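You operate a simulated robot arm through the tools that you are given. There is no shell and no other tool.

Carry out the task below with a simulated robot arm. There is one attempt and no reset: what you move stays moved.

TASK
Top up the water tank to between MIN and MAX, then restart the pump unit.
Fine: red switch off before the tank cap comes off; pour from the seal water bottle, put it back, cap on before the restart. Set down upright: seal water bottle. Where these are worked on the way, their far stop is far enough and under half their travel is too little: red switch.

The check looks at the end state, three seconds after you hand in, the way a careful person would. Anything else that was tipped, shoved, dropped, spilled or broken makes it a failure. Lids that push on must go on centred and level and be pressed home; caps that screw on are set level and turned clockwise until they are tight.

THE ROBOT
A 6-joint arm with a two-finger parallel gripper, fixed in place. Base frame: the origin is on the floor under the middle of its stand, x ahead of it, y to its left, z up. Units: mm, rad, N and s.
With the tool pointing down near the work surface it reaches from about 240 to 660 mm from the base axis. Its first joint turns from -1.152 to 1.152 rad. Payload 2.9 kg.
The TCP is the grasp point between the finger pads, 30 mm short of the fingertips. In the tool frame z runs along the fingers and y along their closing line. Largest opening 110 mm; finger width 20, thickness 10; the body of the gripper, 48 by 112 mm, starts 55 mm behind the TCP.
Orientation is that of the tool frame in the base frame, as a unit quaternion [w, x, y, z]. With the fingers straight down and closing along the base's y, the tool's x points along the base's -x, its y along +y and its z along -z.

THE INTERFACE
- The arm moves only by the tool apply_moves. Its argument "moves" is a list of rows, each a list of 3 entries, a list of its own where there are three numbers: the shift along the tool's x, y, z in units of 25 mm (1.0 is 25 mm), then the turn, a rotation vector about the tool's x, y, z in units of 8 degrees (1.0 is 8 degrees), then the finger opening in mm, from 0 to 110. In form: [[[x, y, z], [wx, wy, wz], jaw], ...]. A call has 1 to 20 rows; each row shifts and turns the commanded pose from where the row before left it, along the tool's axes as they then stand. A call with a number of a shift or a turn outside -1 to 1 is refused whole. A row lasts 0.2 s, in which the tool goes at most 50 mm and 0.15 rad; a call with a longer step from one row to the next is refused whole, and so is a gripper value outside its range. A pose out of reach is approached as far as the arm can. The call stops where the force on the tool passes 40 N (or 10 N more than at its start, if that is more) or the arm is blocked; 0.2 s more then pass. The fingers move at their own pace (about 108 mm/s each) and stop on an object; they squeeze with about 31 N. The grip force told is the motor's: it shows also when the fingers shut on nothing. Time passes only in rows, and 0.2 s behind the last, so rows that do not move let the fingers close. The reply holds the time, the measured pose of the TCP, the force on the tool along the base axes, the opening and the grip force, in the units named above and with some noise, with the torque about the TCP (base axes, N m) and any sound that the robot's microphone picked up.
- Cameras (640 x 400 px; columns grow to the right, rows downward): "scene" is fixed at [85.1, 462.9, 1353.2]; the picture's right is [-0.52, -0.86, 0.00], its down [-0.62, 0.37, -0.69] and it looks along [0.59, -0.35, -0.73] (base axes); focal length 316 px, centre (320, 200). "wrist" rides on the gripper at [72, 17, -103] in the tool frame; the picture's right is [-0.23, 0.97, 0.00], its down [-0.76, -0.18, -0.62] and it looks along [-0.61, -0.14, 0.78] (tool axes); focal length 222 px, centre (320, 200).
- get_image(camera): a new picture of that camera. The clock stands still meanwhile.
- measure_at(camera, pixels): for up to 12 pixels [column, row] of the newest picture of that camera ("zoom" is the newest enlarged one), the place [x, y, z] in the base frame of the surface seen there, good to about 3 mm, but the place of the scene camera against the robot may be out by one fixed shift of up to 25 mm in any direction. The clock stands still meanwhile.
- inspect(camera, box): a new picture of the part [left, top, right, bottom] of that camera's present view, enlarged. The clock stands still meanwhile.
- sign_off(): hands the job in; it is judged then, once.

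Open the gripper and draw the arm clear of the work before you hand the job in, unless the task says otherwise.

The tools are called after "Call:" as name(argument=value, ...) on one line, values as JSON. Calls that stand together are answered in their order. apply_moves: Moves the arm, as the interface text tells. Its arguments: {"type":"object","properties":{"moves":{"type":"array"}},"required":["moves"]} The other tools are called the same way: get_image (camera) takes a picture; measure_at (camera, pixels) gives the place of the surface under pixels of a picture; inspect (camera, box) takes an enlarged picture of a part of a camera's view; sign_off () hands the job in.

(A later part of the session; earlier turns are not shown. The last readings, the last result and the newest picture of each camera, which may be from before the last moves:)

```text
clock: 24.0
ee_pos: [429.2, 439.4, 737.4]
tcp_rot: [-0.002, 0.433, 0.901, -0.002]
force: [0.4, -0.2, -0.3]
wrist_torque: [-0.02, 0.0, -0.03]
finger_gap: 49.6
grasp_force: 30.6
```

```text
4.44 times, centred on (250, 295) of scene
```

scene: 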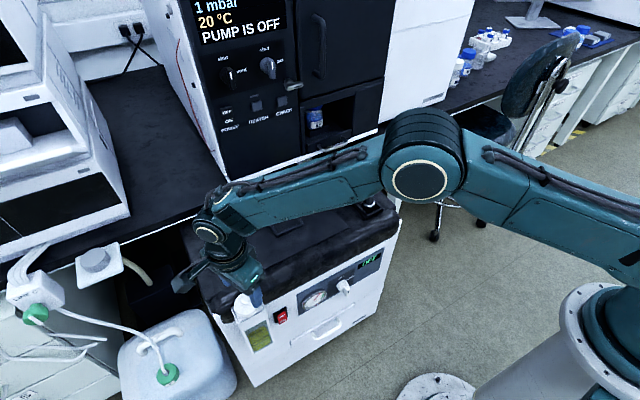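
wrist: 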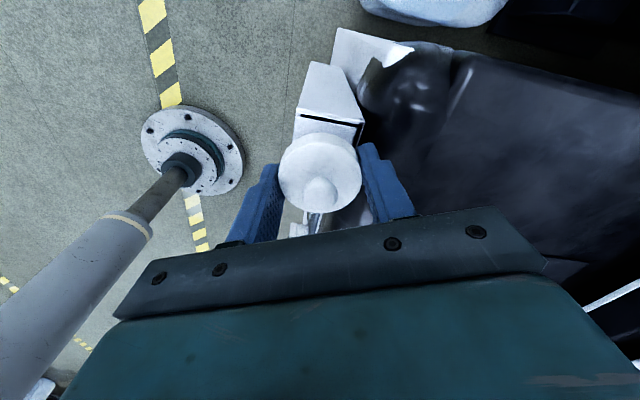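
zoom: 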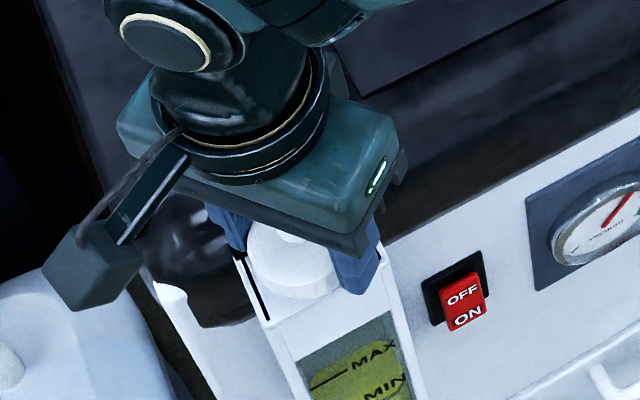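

No resistance. I lift another 30 mm and check whether the cap comes along.

Call:
apply_moves(moves=[[[0, 0, -0.4], [0, 0, 0], 40], [[0, 0, -0.4], [0, 0, 0], 40], [[0, 0, -0.5], [0, 0, 0], 40], [[0, 0, 0], [0, 0, 0], 40]])

Call:
inspect(camera="scene", box=[200, 250, 300, 340])

Call:
get_image(camera="wrist")

```text
clock: 25.0
ee_pos: [430.8, 438.6, 772.1]
tcp_rot: [-0.002, 0.434, 0.901, -0.001]
force: [0.0, -0.9, -1.1]
wrist_torque: [-0.03, 0.01, 0.01]
finger_gap: 49.6
grasp_force: 30.9
```

```text
4.44 times, centred on (250, 295) of scene
```

zoom: 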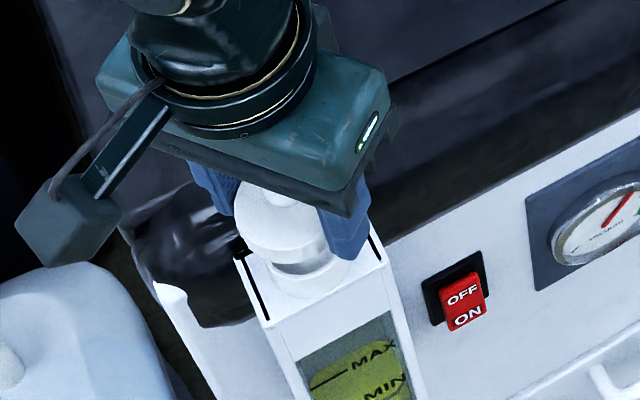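

```text
taken
```

wrist: 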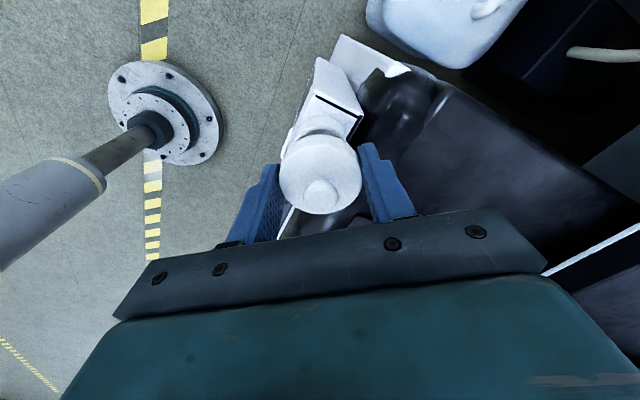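

The cap is off (a neck collar is now visible below it), so it's a snap/push-on cap. I take a scene view and measure the deck to choose a flat set-down spot.

Call:
apply_moves(moves=[[[0, 0, -1], [0, 0, 0], 40], [[0, 0, -1], [0, 0, 0], 40], [[0, 0, 0], [0, 0, 0], 40]])

Call:
get_image(camera="scene")

Call:
measure_at(camera="scene", pixels=[[300, 240], [320, 225], [310, 248], [330, 240], [275, 237], [302, 227], [320, 235], [345, 230], [345, 245], [310, 215], [262, 268], [330, 215]])

```text
clock: 25.8
ee_pos: [427.7, 440.0, 822.8]
tcp_rot: [-0.001, 0.434, 0.901, -0.002]
force: [-0.5, 0.1, -0.3]
wrist_torque: [0.02, 0.01, -0.01]
finger_gap: 50.1
grasp_force: 31.3
```

```text
taken
```

scene: 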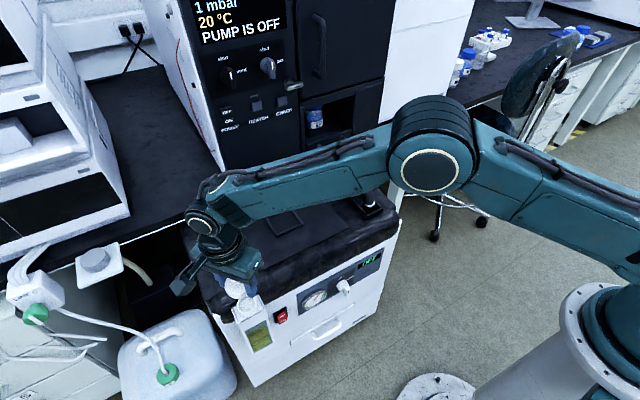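

```text
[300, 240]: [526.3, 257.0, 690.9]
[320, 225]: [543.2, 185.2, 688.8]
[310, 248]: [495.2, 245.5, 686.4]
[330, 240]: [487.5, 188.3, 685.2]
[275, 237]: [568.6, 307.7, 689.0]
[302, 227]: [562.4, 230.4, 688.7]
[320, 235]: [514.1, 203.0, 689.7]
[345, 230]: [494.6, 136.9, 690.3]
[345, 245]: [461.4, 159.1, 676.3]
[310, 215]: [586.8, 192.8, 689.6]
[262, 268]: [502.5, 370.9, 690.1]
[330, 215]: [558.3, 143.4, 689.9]
```

Deck plate true z≈700.5; a clear flat spot is around (538, 255). I carry the cap there at height.

Call:
apply_moves(moves=[[[-0.948, -0.131, 0], [0, 0, 0], 40], [[-0.948, -0.131, 0], [0, 0, 0], 40], [[-0.948, -0.131, 0], [0, 0, 0], 40], [[-0.948, -0.131, 0], [0, 0, 0], 40], [[-0.948, -0.131, 0], [0, 0, 0], 40], [[-0.948, -0.131, 0], [0, 0, 0], 40], [[-0.948, -0.131, 0], [0, 0, 0], 40], [[-0.948, -0.131, 0], [0, 0, 0], 40], [[-0.948, -0.131, 0], [0, 0, 0], 40], [[0, 0, 0], [0, 0, 0], 40]])

Call:
get_image(camera="wrist")

Call:
inspect(camera="scene", box=[200, 150, 400, 320])

```text
clock: 28.0
ee_pos: [539.9, 254.4, 820.2]
tcp_rot: [-0.002, 0.434, 0.901, -0.002]
force: [0.7, -0.2, -0.6]
wrist_torque: [-0.01, -0.04, 0.02]
finger_gap: 49.8
grasp_force: 31.2
```

```text
taken
```

wrist: 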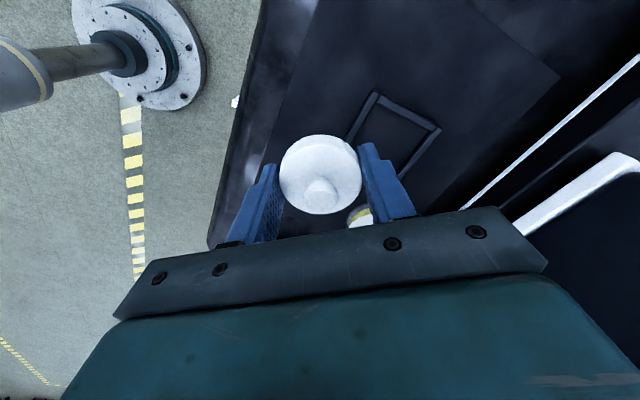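

```text
2.35 times, centred on (300, 235) of scene
```

zoom: 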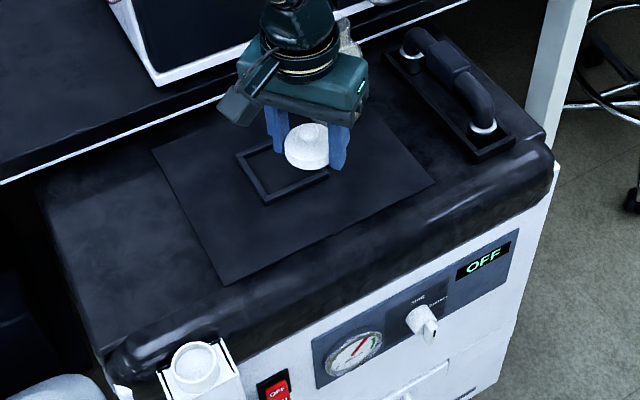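

I measure the deck height and the frame's corners from the wrist camera before descending.

Call:
measure_at(camera="wrist", pixels=[[373, 93], [440, 128], [400, 178], [348, 138], [300, 115], [280, 130], [265, 120], [375, 130], [395, 140], [340, 115], [250, 130], [362, 215]])

Call:
measure_at(camera="zoom", pixels=[[265, 200], [328, 172], [238, 155], [285, 185], [300, 215], [350, 200], [225, 285], [432, 185], [193, 362], [178, 380], [215, 375], [195, 345]])

```text
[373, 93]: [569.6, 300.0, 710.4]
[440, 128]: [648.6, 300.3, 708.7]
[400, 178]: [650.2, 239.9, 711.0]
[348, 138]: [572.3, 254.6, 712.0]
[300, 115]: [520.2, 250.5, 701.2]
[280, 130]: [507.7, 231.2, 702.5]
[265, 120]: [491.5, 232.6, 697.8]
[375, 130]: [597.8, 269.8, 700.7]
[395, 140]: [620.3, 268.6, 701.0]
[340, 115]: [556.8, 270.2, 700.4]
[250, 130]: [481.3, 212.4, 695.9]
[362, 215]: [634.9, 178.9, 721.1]
```

```text
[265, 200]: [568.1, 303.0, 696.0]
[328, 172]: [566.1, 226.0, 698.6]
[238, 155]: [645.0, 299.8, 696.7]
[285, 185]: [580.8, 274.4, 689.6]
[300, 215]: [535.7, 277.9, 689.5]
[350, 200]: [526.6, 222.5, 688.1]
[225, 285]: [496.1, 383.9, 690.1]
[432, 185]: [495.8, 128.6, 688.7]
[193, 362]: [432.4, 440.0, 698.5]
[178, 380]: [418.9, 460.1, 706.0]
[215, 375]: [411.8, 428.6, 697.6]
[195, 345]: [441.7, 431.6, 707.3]
```

The frame is a raised rim (x 568–650, y 222–302, z≈710), so I set the cap in front of it at about (534, 262) with fingers closing along y to keep clear. Rotating, shifting, then descending most of the way.

Call:
apply_moves(moves=[[[0, 0, 0], [0, 0, -0.918], 40], [[0, 0, 0], [0, 0, -0.918], 40], [[0, 0, 0], [0, 0, -0.918], 40], [[0, 0, 0], [0, 0, -0.918], 40], [[0, 0, 0], [0, 0, -0.918], 40], [[0, 0, 0], [0, 0, -0.918], 40], [[0, 0, 0], [0, 0, -0.918], 40], [[0.24, 0.3, 0.5], [0, 0, 0], 40], [[0, 0, 0.8], [0, 0, 0], 40], [[0, 0, 0.8], [0, 0, 0], 40], [[0, 0, 0.7], [0, 0, 0], 40], [[0, 0, 0], [0, 0, 0], 40]])

Call:
get_image(camera="wrist")

Call:
inspect(camera="scene", box=[220, 180, 360, 290])

```text
clock: 30.6
ee_pos: [534.3, 260.6, 751.7]
tcp_rot: [-0.003, 0.0, 1.0, 0.0]
force: [-0.4, -0.3, -0.8]
wrist_torque: [-0.02, -0.01, -0.02]
finger_gap: 49.7
grasp_force: 30.4
```

```text
taken
```

wrist: 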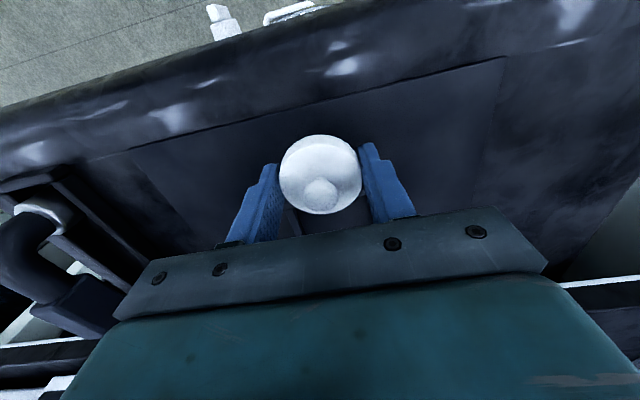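

```text
3.64 times, centred on (290, 235) of scene
```

zoom: 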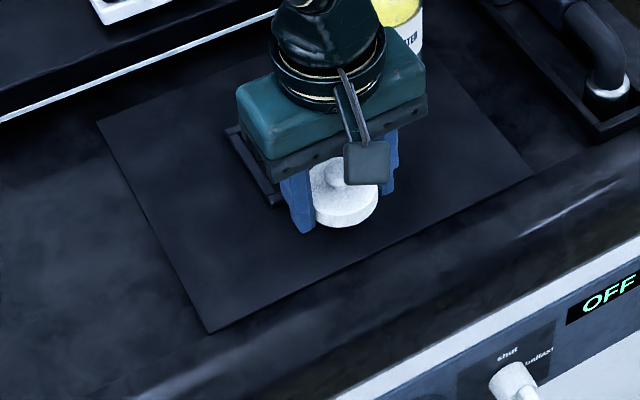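

I lower in small steps towards the deck, watching for contact.

Call:
apply_moves(moves=[[[0, 0, 0.24], [0, 0, 0], 40], [[0, 0, 0.24], [0, 0, 0], 40], [[0, 0, 0.08], [0, 0, 0], 40]])

Call:
inspect(camera="wrist", box=[220, 90, 420, 250])

```text
clock: 31.4
ee_pos: [534.9, 262.5, 735.5]
tcp_rot: [-0.003, -0.001, 1.0, -0.001]
force: [0.2, -0.8, 0.7]
wrist_torque: [-0.02, -0.02, 0.02]
finger_gap: 49.8
grasp_force: 30.4
```

```text
2.50 times, centred on (320, 170) of wrist
```

zoom: 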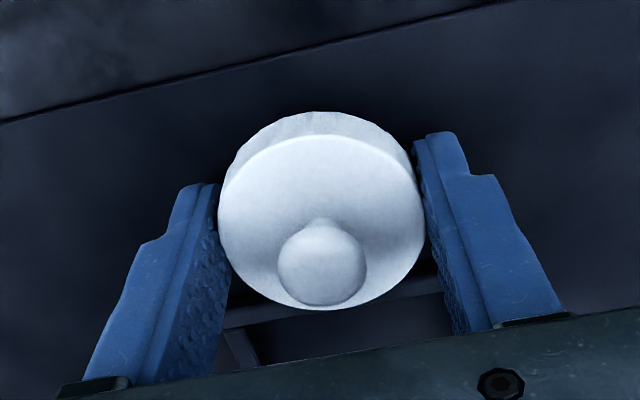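

Possibly touching; I lower 1 mm at a time more.

Call:
apply_moves(moves=[[[0, 0, 0.04], [0, 0, 0], 40], [[0, 0, 0.04], [0, 0, 0], 40]])

```text
clock: 32.0
ee_pos: [532.5, 260.9, 734.5]
tcp_rot: [-0.003, 0.0, 1.0, -0.001]
force: [-0.4, -0.4, -0.4]
wrist_torque: [0.01, 0.02, 0.0]
finger_gap: 49.9
grasp_force: 31.0
```

Call:
apply_moves(moves=[[[0, 0, 0.06], [0, 0, 0], 40], [[0, 0, 0.04], [0, 0, 0], 40]])

Call:
inspect(camera="scene", box=[270, 220, 320, 260])

```text
clock: 32.6
ee_pos: [533.5, 261.1, 733.1]
tcp_rot: [-0.003, 0.0, 1.0, 0.0]
force: [-2.3, -1.4, 7.1]
wrist_torque: [0.11, 0.01, 0.0]
finger_gap: 50.0
grasp_force: 31.0
```

```text
10.00 times, centred on (295, 240) of scene
```

zoom: 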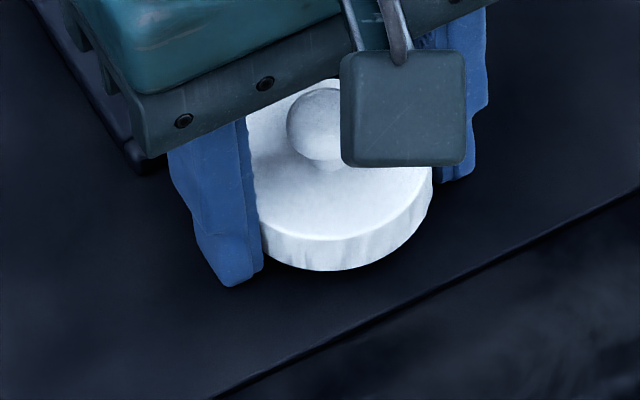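

Contact at 7 N: the cap rests on the deck at (533.5, 261). I open the jaws and rise.

Call:
apply_moves(moves=[[[0, 0, 0], [0, 0, 0], 58], [[0, 0, 0], [0, 0, 0], 75], [[0, 0, 0], [0, 0, 0], 75], [[0, 0, -0.6], [0, 0, 0], 75], [[0, 0, -1], [0, 0, 0], 75], [[0, 0, -1], [0, 0, 0], 75], [[0, 0, -1], [0, 0, 0], 75], [[0, 0, -1], [0, 0, 0], 75]])

Call:
get_image(camera="wrist")

Call:
get_image(camera="scene")

```text
clock: 34.4
ee_pos: [533.2, 263.0, 846.7]
tcp_rot: [-0.003, 0.0, 1.0, -0.001]
force: [0.3, -0.9, -0.3]
wrist_torque: [0.01, 0.02, -0.02]
finger_gap: 74.7
grasp_force: 0.1
```

```text
taken
```

wrist: 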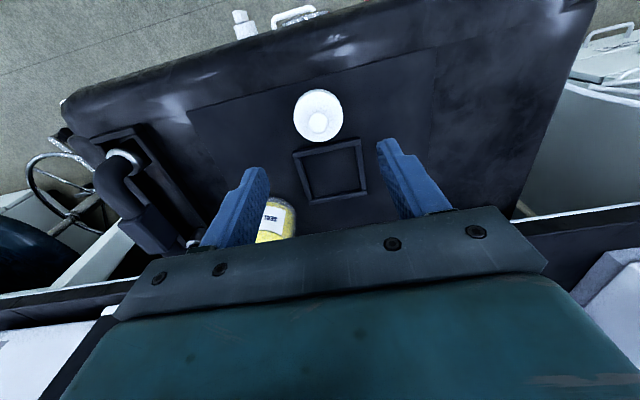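

```text
taken
```

scene: 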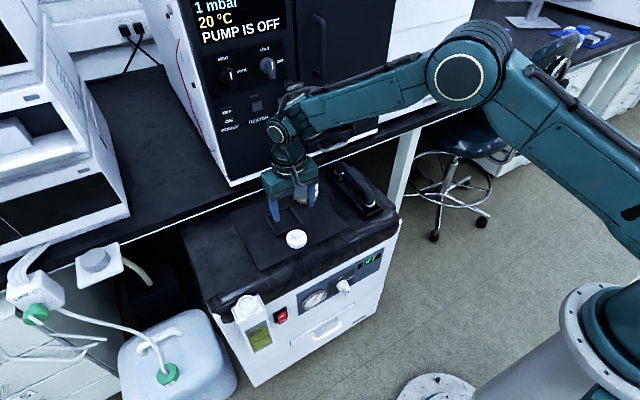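

The cap stands on the deck. Now I zoom in on the tank's open neck and measure cap and opening.

Call:
inspect(camera="scene", box=[222, 285, 282, 355])

Call:
measure_at(camera="wrist", pixels=[[318, 122], [293, 117], [342, 117], [316, 90], [320, 141], [275, 215], [265, 238], [293, 225], [280, 200], [125, 155], [135, 190], [100, 175]])

```text
5.71 times, centred on (252, 320) of scene
```

zoom: 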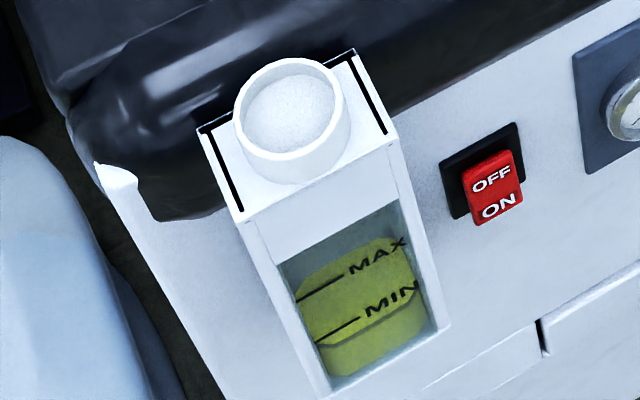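

```text
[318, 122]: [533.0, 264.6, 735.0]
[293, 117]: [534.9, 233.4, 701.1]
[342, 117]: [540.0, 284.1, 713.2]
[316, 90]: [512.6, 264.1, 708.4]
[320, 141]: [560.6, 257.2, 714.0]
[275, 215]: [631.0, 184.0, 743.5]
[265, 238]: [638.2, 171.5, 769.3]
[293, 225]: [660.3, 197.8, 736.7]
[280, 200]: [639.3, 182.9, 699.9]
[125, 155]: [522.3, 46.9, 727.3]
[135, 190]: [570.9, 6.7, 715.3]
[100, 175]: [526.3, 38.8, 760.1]
```

The tank neck is a ring with a light inner surface. I measure the rim and its inside from a closer zoom.

Call:
inspect(camera="scene", box=[236, 288, 268, 312])

Call:
measure_at(camera="zoom", pixels=[[300, 200], [130, 200], [370, 190], [250, 75], [250, 290], [250, 150], [200, 200], [320, 140], [420, 250], [150, 300]])

```text
16.00 times, centred on (252, 300) of scene
```

zoom: 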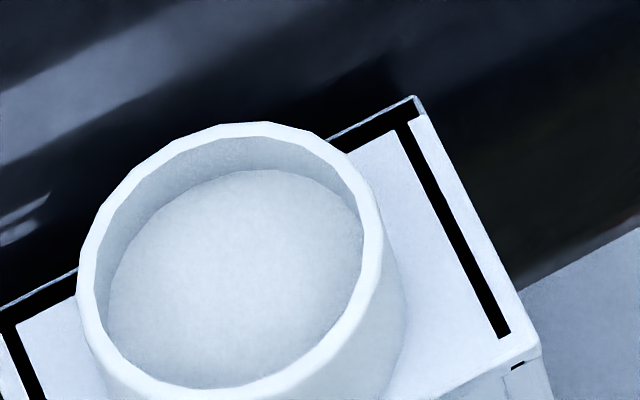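

```text
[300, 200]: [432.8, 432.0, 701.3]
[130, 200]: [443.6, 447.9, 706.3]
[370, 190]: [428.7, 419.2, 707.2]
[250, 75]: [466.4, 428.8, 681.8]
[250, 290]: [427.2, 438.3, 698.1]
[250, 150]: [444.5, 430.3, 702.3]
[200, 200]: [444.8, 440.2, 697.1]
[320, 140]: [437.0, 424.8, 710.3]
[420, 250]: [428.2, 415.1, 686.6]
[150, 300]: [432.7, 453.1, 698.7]
```

The tank neck has an inner diameter of about 33 mm, rim z≈718. Now for the bottle: I pitch the tool 60° up from vertical (30° below horizontal) at this height to prepare a side grasp and look at the bottle.

Call:
apply_moves(moves=[[[0, 0, 0], [0, -0.9375, 0], 80], [[0, 0, 0], [0, -0.9375, 0], 80], [[0, 0, 0], [0, -0.9375, 0], 80], [[0, 0, 0], [0, -0.9375, 0], 80], [[0, 0, 0], [0, -0.9375, 0], 80], [[0, 0, 0], [0, -0.9375, 0], 80], [[0, 0, 0], [0, -0.9375, 0], 80], [[0, 0, 0], [0, -0.9375, 0], 80], [[0, 0, 0], [0, 0, 0], 80]])

Call:
get_image(camera="wrist")

Call:
get_image(camera="scene")

```text
clock: 36.4
ee_pos: [534.3, 261.1, 844.9]
tcp_rot: [0.499, 0.0, 0.867, -0.001]
force: [0.5, 0.5, 0.0]
wrist_torque: [-0.04, -0.01, -0.03]
finger_gap: 80.1
grasp_force: 0.0
```

```text
taken
```

wrist: 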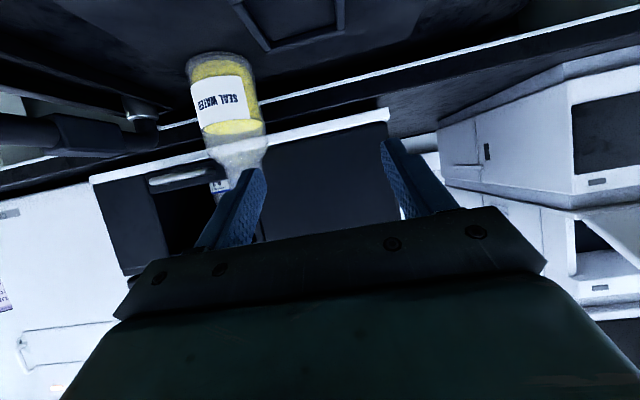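

```text
taken
```

scene: 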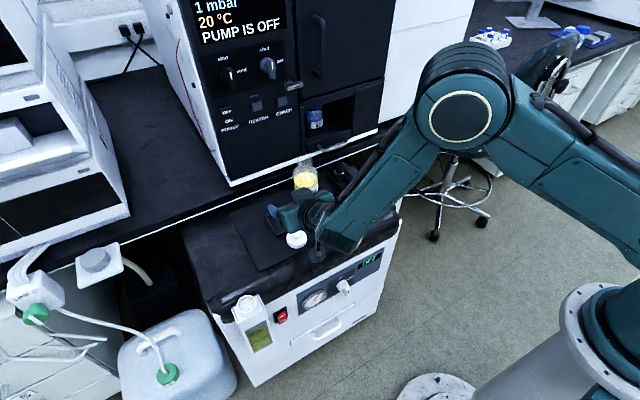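

The bottle is at (225,100) in the wrist view. I shift right and down so it's centred between the fingers at a distance.

Call:
apply_moves(moves=[[[0.39, -0.93, 0.225], [0, 0, 0], 80], [[0.39, -0.93, 0.225], [0, 0, 0], 80], [[0.39, -0.93, 0.225], [0, 0, 0], 80], [[0.39, -0.93, 0.225], [0, 0, 0], 80], [[0, 0, 0], [0, 0, 0], 80]])

Call:
get_image(camera="wrist")

Call:
inspect(camera="scene", box=[260, 140, 400, 260])

```text
clock: 37.6
ee_pos: [532.7, 168.6, 799.9]
tcp_rot: [0.497, 0.0, 0.867, -0.001]
force: [-0.1, 0.4, 0.4]
wrist_torque: [-0.03, 0.01, 0.01]
finger_gap: 80.1
grasp_force: 0.1
```

```text
taken
```

wrist: 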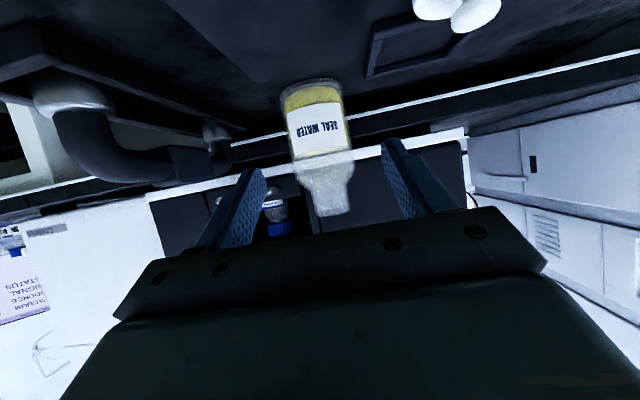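

```text
3.33 times, centred on (330, 200) of scene
```

zoom: 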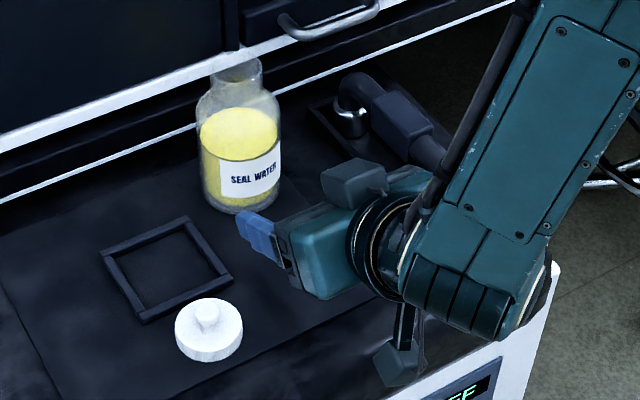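

The bottle is nicely framed (base near (312,88), mouth near (335,210) in the wrist view). I zoom and measure its outline.

Call:
inspect(camera="wrist", box=[260, 70, 380, 230])

Call:
measure_at(camera="wrist", pixels=[[312, 84], [284, 105], [340, 97], [320, 120], [318, 105], [320, 140], [322, 165], [330, 185], [333, 205], [300, 170], [347, 165], [320, 150]])

```text
2.50 times, centred on (320, 150) of wrist
```

zoom: 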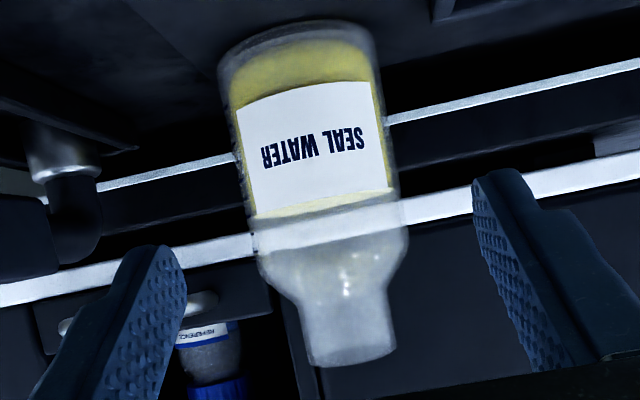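

```text
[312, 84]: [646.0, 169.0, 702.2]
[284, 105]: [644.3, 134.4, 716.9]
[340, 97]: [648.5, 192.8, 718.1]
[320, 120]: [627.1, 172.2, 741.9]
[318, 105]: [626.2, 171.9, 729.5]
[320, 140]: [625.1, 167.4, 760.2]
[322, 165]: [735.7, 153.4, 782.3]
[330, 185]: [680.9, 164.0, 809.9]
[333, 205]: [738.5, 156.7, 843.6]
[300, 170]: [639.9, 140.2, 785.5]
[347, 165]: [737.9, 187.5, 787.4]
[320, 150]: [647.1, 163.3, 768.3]
```

Bottle: about 64 mm diameter, axis near (657, 164), mouth z≈838, liquid surface z≈767. Before grasping I check heights of things near the planned pour area (carboy left of the tank), handle extents and the MIN/MAX marks.

Call:
get_image(camera="scene")

Call:
measure_at(camera="scene", pixels=[[180, 330], [165, 350], [155, 340], [210, 345], [130, 360], [167, 373], [100, 265], [130, 265], [140, 280], [30, 315], [200, 390], [188, 318]])

Call:
inspect(camera="scene", box=[236, 315, 286, 360])

Call:
measure_at(camera="zoom", pixels=[[190, 145], [230, 240], [250, 120], [330, 250], [370, 240], [250, 330], [270, 290], [150, 40], [480, 300], [210, 190], [270, 370], [200, 60]])

```text
taken
```

scene: 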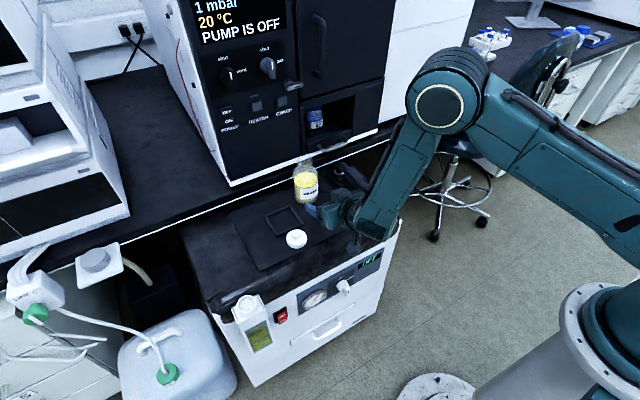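

```text
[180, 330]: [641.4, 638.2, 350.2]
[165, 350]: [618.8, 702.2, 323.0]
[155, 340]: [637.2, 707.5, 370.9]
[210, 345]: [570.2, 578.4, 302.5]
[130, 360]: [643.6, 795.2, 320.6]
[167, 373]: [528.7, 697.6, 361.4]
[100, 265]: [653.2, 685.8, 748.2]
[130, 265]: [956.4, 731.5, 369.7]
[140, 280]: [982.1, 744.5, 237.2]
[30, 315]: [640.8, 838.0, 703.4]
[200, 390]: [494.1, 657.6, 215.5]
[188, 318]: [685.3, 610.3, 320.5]
```

```text
8.89 times, centred on (261, 338) of scene
```

zoom: 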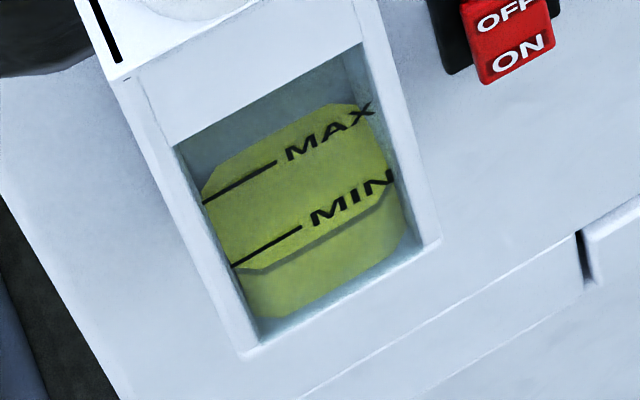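

```text
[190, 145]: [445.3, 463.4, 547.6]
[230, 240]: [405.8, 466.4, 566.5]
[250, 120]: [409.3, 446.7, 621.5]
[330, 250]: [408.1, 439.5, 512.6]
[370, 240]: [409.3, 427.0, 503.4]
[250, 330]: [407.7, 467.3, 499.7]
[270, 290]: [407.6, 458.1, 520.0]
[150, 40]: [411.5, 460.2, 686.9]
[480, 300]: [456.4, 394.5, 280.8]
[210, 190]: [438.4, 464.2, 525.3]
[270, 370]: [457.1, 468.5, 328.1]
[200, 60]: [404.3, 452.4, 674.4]
```

Marks estimate: MIN z≈559, MAX z≈605 (true), current level ~10–20 mm below MIN; nothing tall in the pour area. Now I check the handle's extents from the wrist camera for grasp clearance.

Call:
measure_at(camera="wrist", pixels=[[70, 95], [60, 120], [100, 160], [150, 165], [200, 162], [212, 150], [215, 130], [180, 120], [120, 90], [240, 125], [40, 60], [205, 100]])

```text
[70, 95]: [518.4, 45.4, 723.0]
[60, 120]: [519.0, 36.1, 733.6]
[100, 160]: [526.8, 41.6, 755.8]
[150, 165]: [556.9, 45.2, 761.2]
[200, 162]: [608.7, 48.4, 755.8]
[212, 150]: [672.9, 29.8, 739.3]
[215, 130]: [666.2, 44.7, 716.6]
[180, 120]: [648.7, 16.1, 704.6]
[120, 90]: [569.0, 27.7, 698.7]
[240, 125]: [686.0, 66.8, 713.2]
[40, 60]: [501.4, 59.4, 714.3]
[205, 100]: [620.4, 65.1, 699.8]
```

The handle stays at y<70, so it's clear. I move to a pre-grasp point 100 mm short of the bottle along the approach direction and check alignment.

Call:
apply_moves(moves=[[[-0.317, -0.092, 0.549], [0, 0, 0], 92], [[-0.317, -0.092, 0.549], [0, 0, 0], 92], [[0, 0, 0], [0, 0, 0], 92]])

Call:
get_image(camera="wrist")

Call:
measure_at(camera="wrist", pixels=[[310, 85], [315, 100], [318, 115], [300, 115], [335, 110], [320, 130], [310, 75], [325, 150]])

```text
clock: 38.4
ee_pos: [564.5, 161.9, 801.0]
tcp_rot: [0.498, -0.001, 0.867, 0.0]
force: [0.0, -0.5, -0.5]
wrist_torque: [-0.03, 0.03, 0.0]
finger_gap: 92.0
grasp_force: 0.1
```

```text
taken
```

wrist: 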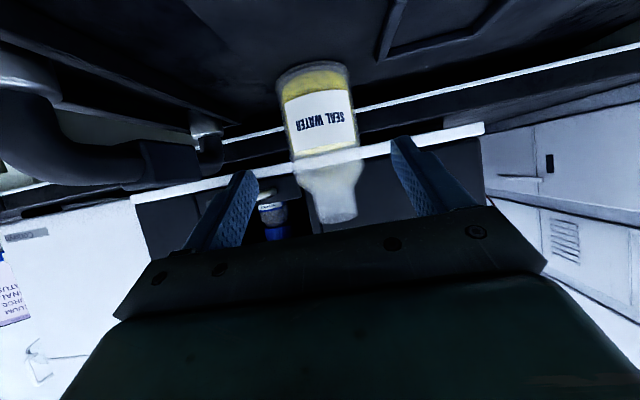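

```text
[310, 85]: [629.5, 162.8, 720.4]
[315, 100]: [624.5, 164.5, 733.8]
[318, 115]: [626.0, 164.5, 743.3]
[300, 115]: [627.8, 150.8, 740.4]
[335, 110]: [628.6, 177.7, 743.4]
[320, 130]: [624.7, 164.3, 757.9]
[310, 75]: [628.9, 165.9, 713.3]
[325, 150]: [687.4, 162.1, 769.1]
```

The bottle's front surface is at x≈625.5 centred on y≈164.3, so the axis is (657, 164.3). I advance along the approach line with the jaws at 92 mm.

Call:
apply_moves(moves=[[[0.007, 0.019, 0.803], [0, 0, 0], 92], [[0.007, 0.019, 0.803], [0, 0, 0], 92], [[0.007, 0.019, 0.803], [0, 0, 0], 92], [[0.007, 0.019, 0.803], [0, 0, 0], 92], [[0.007, 0.019, 0.803], [0, 0, 0], 92], [[0, 0, 0], [0, 0, 0], 92]])

Call:
get_image(camera="wrist")

Call:
inspect(camera="scene", box=[250, 130, 390, 240])

```text
clock: 39.8
ee_pos: [650.6, 165.4, 747.7]
tcp_rot: [0.497, 0.0, 0.868, -0.001]
force: [-0.3, -0.3, -0.4]
wrist_torque: [0.0, -0.01, 0.03]
finger_gap: 92.2
grasp_force: 0.1
```

```text
taken
```

wrist: 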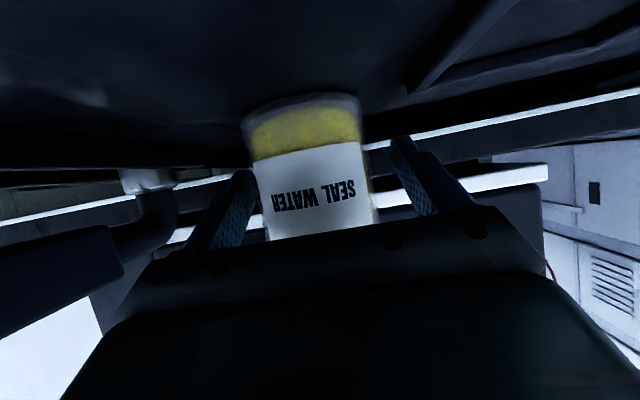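

```text
3.64 times, centred on (320, 185) of scene
```

zoom: 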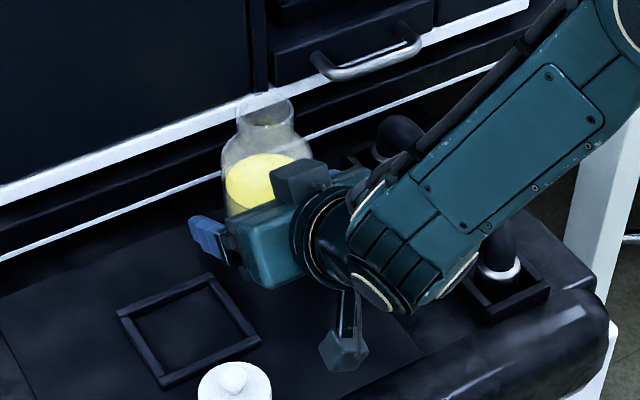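

The bottle stands between the fingers. I close gradually to centre it gently and grip.

Call:
apply_moves(moves=[[[0, 0, 0], [0, 0, 0], 76], [[0, 0, 0], [0, 0, 0], 70], [[0, 0, 0], [0, 0, 0], 66], [[0, 0, 0], [0, 0, 0], 62], [[0, 0, 0], [0, 0, 0], 50], [[0, 0, 0], [0, 0, 0], 50]])

Call:
inspect(camera="scene", box=[250, 130, 390, 240])

```text
clock: 41.2
ee_pos: [651.6, 164.9, 750.1]
tcp_rot: [0.497, 0.0, 0.868, -0.001]
force: [-0.4, -1.4, -0.1]
wrist_torque: [0.07, 0.01, -0.01]
finger_gap: 69.2
grasp_force: 31.2
```

```text
3.64 times, centred on (320, 185) of scene
```

zoom: 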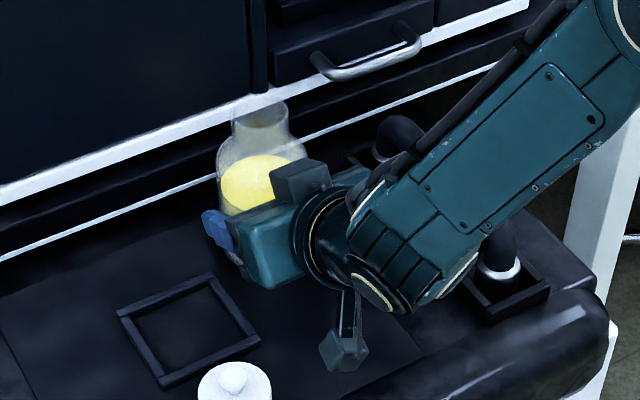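

Gripped at 69 mm diameter. I lift straight up gently and check that the bottle comes level.

Call:
apply_moves(moves=[[[-0.3, 0, -0.173], [0, 0, 0], 50], [[-0.5, 0, -0.289], [0, 0, 0], 50], [[-0.866, 0, -0.5], [0, 0, 0], 50], [[-0.866, 0, -0.5], [0, 0, 0], 50], [[-0.866, 0, -0.5], [0, 0, 0], 50], [[-0.866, 0, -0.5], [0, 0, 0], 50], [[0, 0, 0], [0, 0, 0], 50]])

Call:
get_image(camera="scene")

Call:
get_image(camera="wrist")

```text
clock: 42.8
ee_pos: [652.7, 167.4, 874.4]
tcp_rot: [0.498, 0.0, 0.867, -0.001]
force: [-0.5, 0.3, -2.9]
wrist_torque: [-0.05, 0.02, 0.0]
finger_gap: 69.0
grasp_force: 30.8
```

```text
taken
```

scene: 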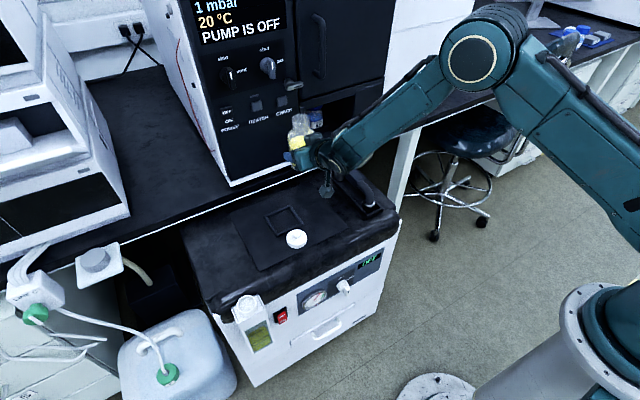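

```text
taken
```

wrist: 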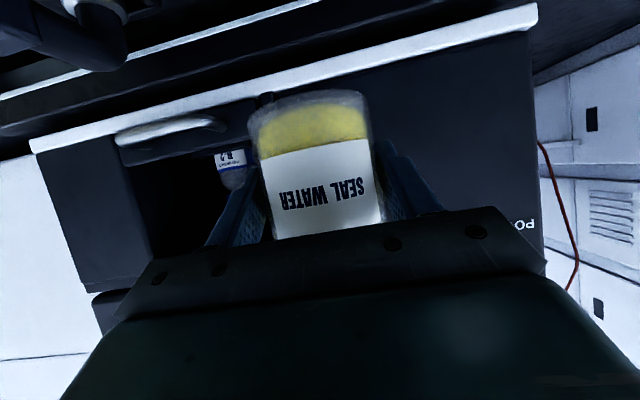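

The bottle is lifted (about 2.9 N) and upright. I carry it at height in a combined translate-and-yaw path toward the front of the tank (first half).

Call:
apply_moves(moves=[[[0.339, 0.687, -0.587], [-0.361, 0, -0.208], 50], [[0.318, 0.725, -0.551], [-0.361, 0, -0.208], 50], [[0.297, 0.761, -0.514], [-0.361, 0, -0.208], 50], [[0.274, 0.794, -0.475], [-0.361, 0, -0.208], 50], [[0.251, 0.825, -0.434], [-0.361, 0, -0.208], 50], [[0.226, 0.852, -0.392], [-0.361, 0, -0.208], 50], [[0.201, 0.877, -0.348], [-0.361, 0, -0.208], 50], [[0.175, 0.899, -0.303], [-0.361, 0, -0.208], 50], [[0.149, 0.918, -0.258], [-0.361, 0, -0.208], 50]])

Call:
get_image(camera="scene")

```text
clock: 44.8
ee_pos: [500.7, 322.0, 872.9]
tcp_rot: [0.481, -0.224, 0.837, 0.13]
force: [-0.1, 0.3, -3.9]
wrist_torque: [-0.05, 0.03, 0.02]
finger_gap: 69.2
grasp_force: 31.2
```

```text
taken
```

scene: 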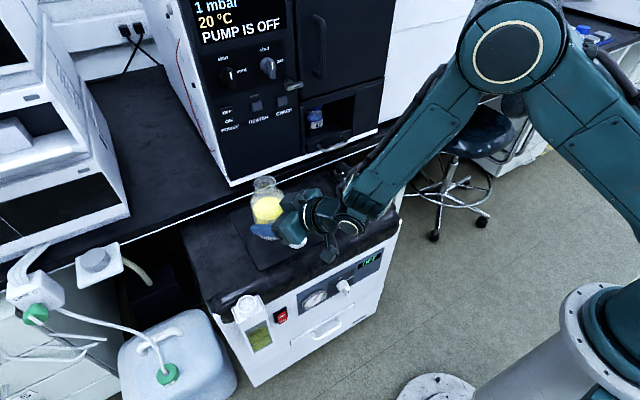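

Position is exactly as planned (500.7, 322, 873). Continuing the second half of the carry.

Call:
apply_moves(moves=[[[0.122, 0.934, -0.211], [-0.361, 0, -0.208], 50], [[0.095, 0.946, -0.164], [-0.361, 0, -0.208], 50], [[0.067, 0.956, -0.116], [-0.361, 0, -0.208], 50], [[0.039, 0.962, -0.067], [-0.361, 0, -0.208], 50], [[0.011, 0.965, -0.019], [-0.361, 0, -0.208], 50], [[-0.017, 0.964, 0.03], [-0.361, 0, -0.208], 50], [[-0.045, 0.961, 0.078], [-0.361, 0, -0.208], 50], [[-0.073, 0.954, 0.126], [-0.361, 0, -0.208], 50], [[-0.101, 0.944, 0.174], [-0.361, 0, -0.208], 50], [[0, 0, 0], [0, 0, 0], 50]])

Call:
get_image(camera="scene")

Call:
get_image(camera="wrist")

```text
clock: 47.0
ee_pos: [347.2, 475.1, 875.8]
tcp_rot: [0.43, -0.433, 0.751, 0.252]
force: [0.0, -1.8, -4.2]
wrist_torque: [-0.02, 0.03, 0.0]
finger_gap: 69.0
grasp_force: 30.7
```

```text
taken
```

scene: 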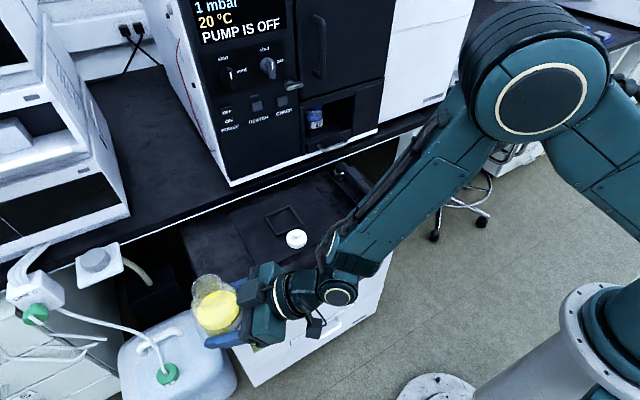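

```text
taken
```

wrist: 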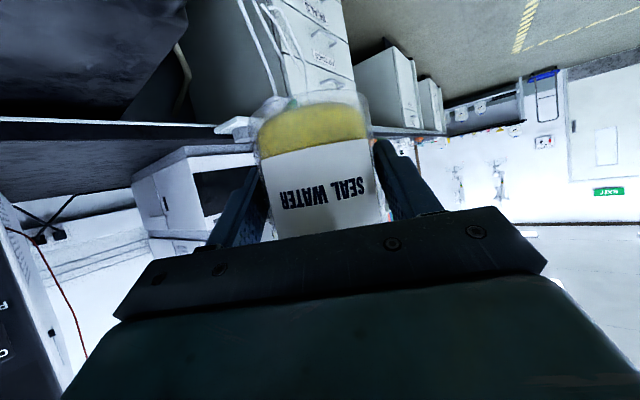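

The bottle is at (347, 475, 876) with yaw 60°. I now tilt it about the horizontal tool-direction axis, away from flow (48° first), and check reach and level.

Call:
apply_moves(moves=[[[0, 0, 0], [-0.5, 0, 0.866], 50], [[0, 0, 0], [-0.5, 0, 0.866], 50], [[0, 0, 0], [-0.5, 0, 0.866], 50], [[0, 0, 0], [-0.5, 0, 0.866], 50], [[0, 0, 0], [-0.5, 0, 0.866], 50], [[0, 0, 0], [-0.5, 0, 0.866], 50], [[0, 0, 0], [0, 0, 0], 50]])

Call:
get_image(camera="scene")

Call:
get_image(camera="wrist")

```text
clock: 48.6
ee_pos: [347.0, 474.1, 874.1]
tcp_rot: [0.217, -0.218, 0.787, 0.535]
force: [0.3, -0.2, -4.0]
wrist_torque: [-0.01, 0.03, -0.01]
finger_gap: 68.9
grasp_force: 31.1
```

```text
taken
```

scene: 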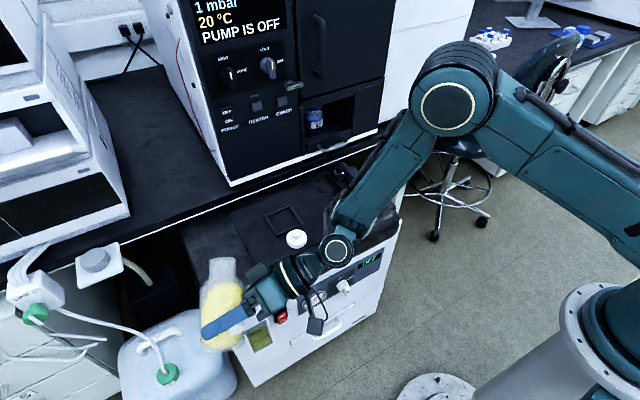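

```text
taken
```

wrist: 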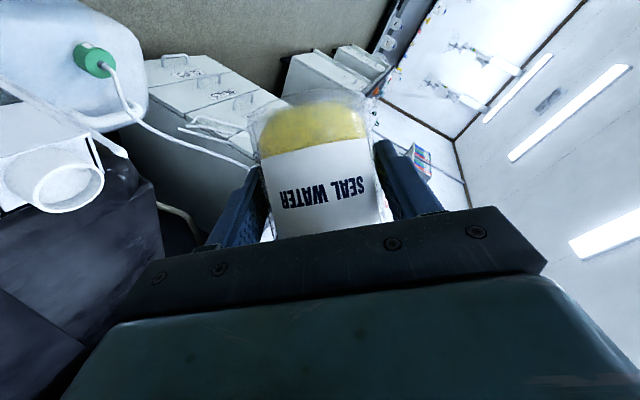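

Reach is fine and the wrist camera even sees the tank opening at (65,180). I tilt on to 64° and lower by 100 mm while still above the tank.

Call:
apply_moves(moves=[[[0, 0, 0], [-0.5, 0, 0.866], 50], [[0, 0, 0], [-0.5, 0, 0.866], 50], [[0.304, -0.719, 0.175], [0, 0, 0], 50], [[0.304, -0.719, 0.175], [0, 0, 0], 50], [[0.304, -0.719, 0.175], [0, 0, 0], 50], [[0.304, -0.719, 0.175], [0, 0, 0], 50], [[0.304, -0.719, 0.175], [0, 0, 0], 50], [[0, 0, 0], [0, 0, 0], 50]])

Call:
get_image(camera="scene")

Call:
get_image(camera="wrist")

```text
clock: 50.4
ee_pos: [347.5, 476.5, 771.2]
tcp_rot: [0.136, -0.135, 0.769, 0.61]
force: [0.1, -0.4, -3.4]
wrist_torque: [-0.02, 0.06, 0.01]
finger_gap: 69.3
grasp_force: 31.2
```

```text
taken
```

scene: 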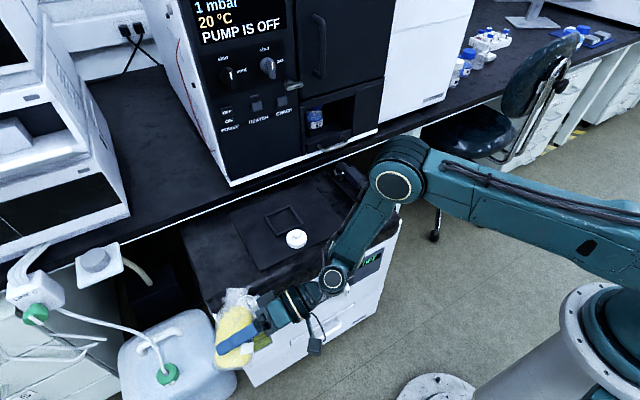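

```text
taken
```

wrist: 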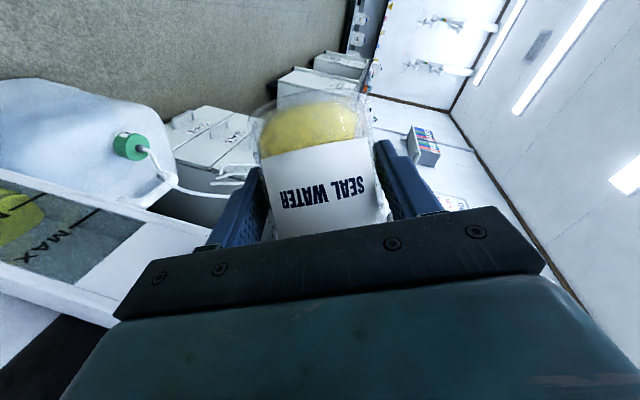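

The wrist camera now even shows the sight glass with the MAX mark at left (60,235). I zoom in on the mouth/opening in both views to verify alignment.

Call:
inspect(camera="scene", box=[200, 270, 290, 370])

Call:
inspect(camera="wrist", box=[0, 160, 150, 340])

```text
4.00 times, centred on (245, 320) of scene
```

zoom: 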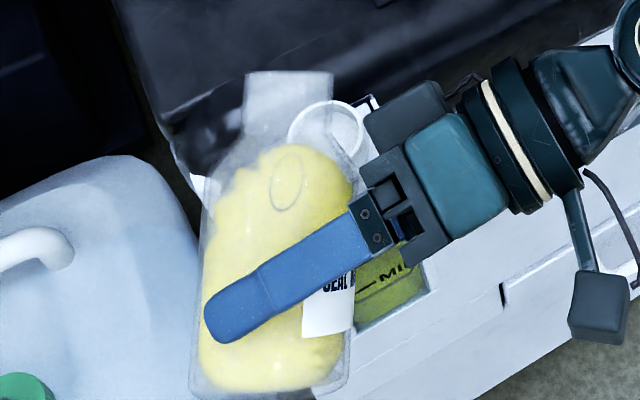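

```text
2.22 times, centred on (75, 250) of wrist
```

zoom: 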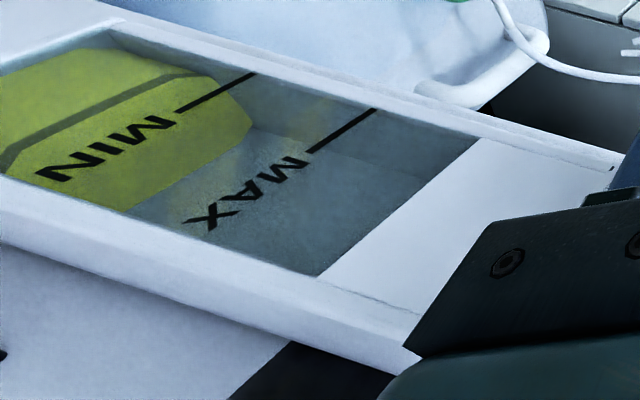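

Geometry agrees with the pictures (mouth at zoom (290,75), opening at (330,132), bottle still higher). I lower 40 mm more, then tilt to 72° pivoting about the lip.

Call:
apply_moves(moves=[[[0.304, -0.719, 0.175], [0, 0, 0], 50], [[0.304, -0.719, 0.175], [0, 0, 0], 50], [[-0.0435, 0.2457, -0.0251], [-0.25, 0, 0.433], 50], [[-0.0435, 0.2457, -0.0251], [-0.25, 0, 0.433], 50], [[0, 0, 0], [0, 0, 0], 50]])

Call:
inspect(camera="scene", box=[200, 270, 290, 370])

Call:
get_image(camera="wrist")

```text
clock: 51.6
ee_pos: [343.7, 475.6, 743.2]
tcp_rot: [0.093, -0.092, 0.754, 0.643]
force: [-0.1, 0.1, -3.2]
wrist_torque: [0.01, 0.01, 0.0]
finger_gap: 69.2
grasp_force: 30.8
```

```text
4.00 times, centred on (245, 320) of scene
```

zoom: 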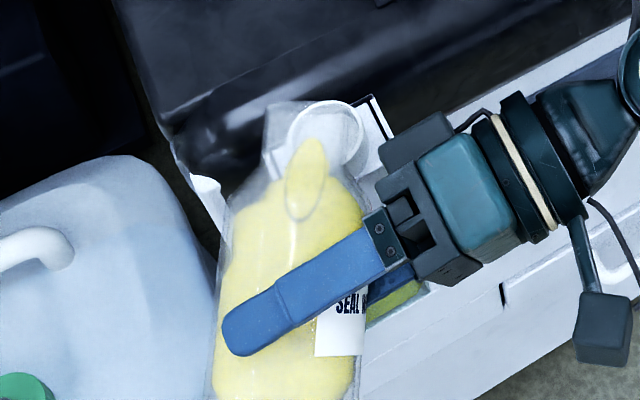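

```text
taken
```

wrist: 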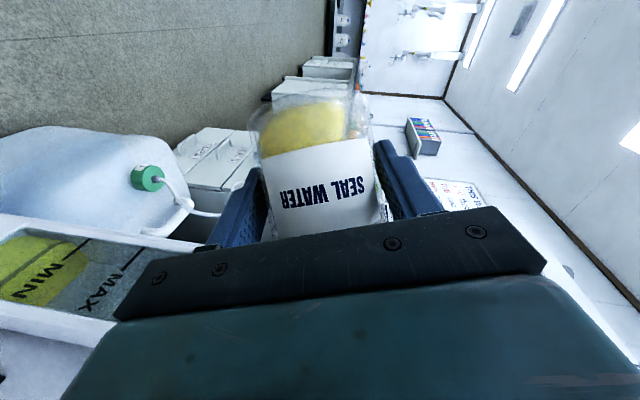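

Liquid has advanced into the neck at 72.5°; lip is at about (425, 438, 752). I lower 18 mm so the lip is ~16 mm above the rim, and tilt 2° more.

Call:
apply_moves(moves=[[[0.188, -0.687, 0.108], [0, 0, 0], 50], [[0, 0, 0], [0, 0, 0], 50], [[-0.0218, 0.1229, -0.0126], [-0.125, 0, 0.2165], 50], [[0, 0, 0], [0, 0, 0], 50]])

Call:
inspect(camera="scene", box=[200, 270, 290, 370])

Call:
inspect(camera="wrist", box=[0, 160, 150, 340])

```text
clock: 52.6
ee_pos: [342.6, 477.0, 731.1]
tcp_rot: [0.083, -0.082, 0.749, 0.652]
force: [-1.1, 1.3, -3.8]
wrist_torque: [0.01, 0.02, -0.01]
finger_gap: 68.9
grasp_force: 31.1
```

```text
4.00 times, centred on (245, 320) of scene
```

zoom: 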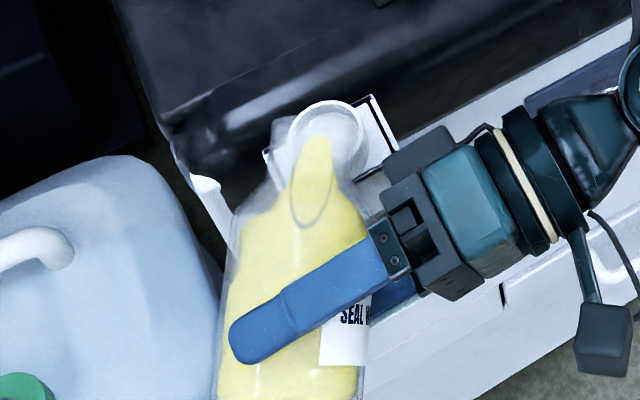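

```text
2.22 times, centred on (75, 250) of wrist
```

zoom: 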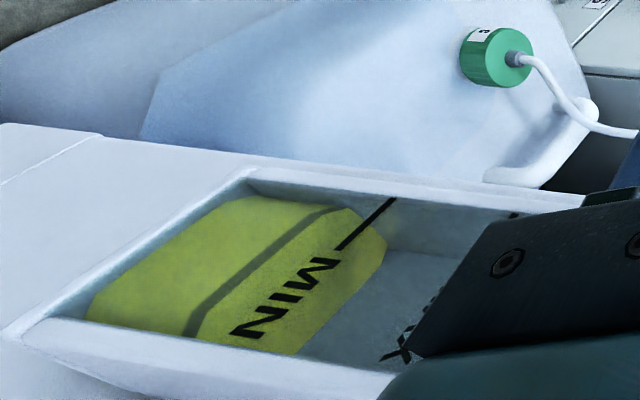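

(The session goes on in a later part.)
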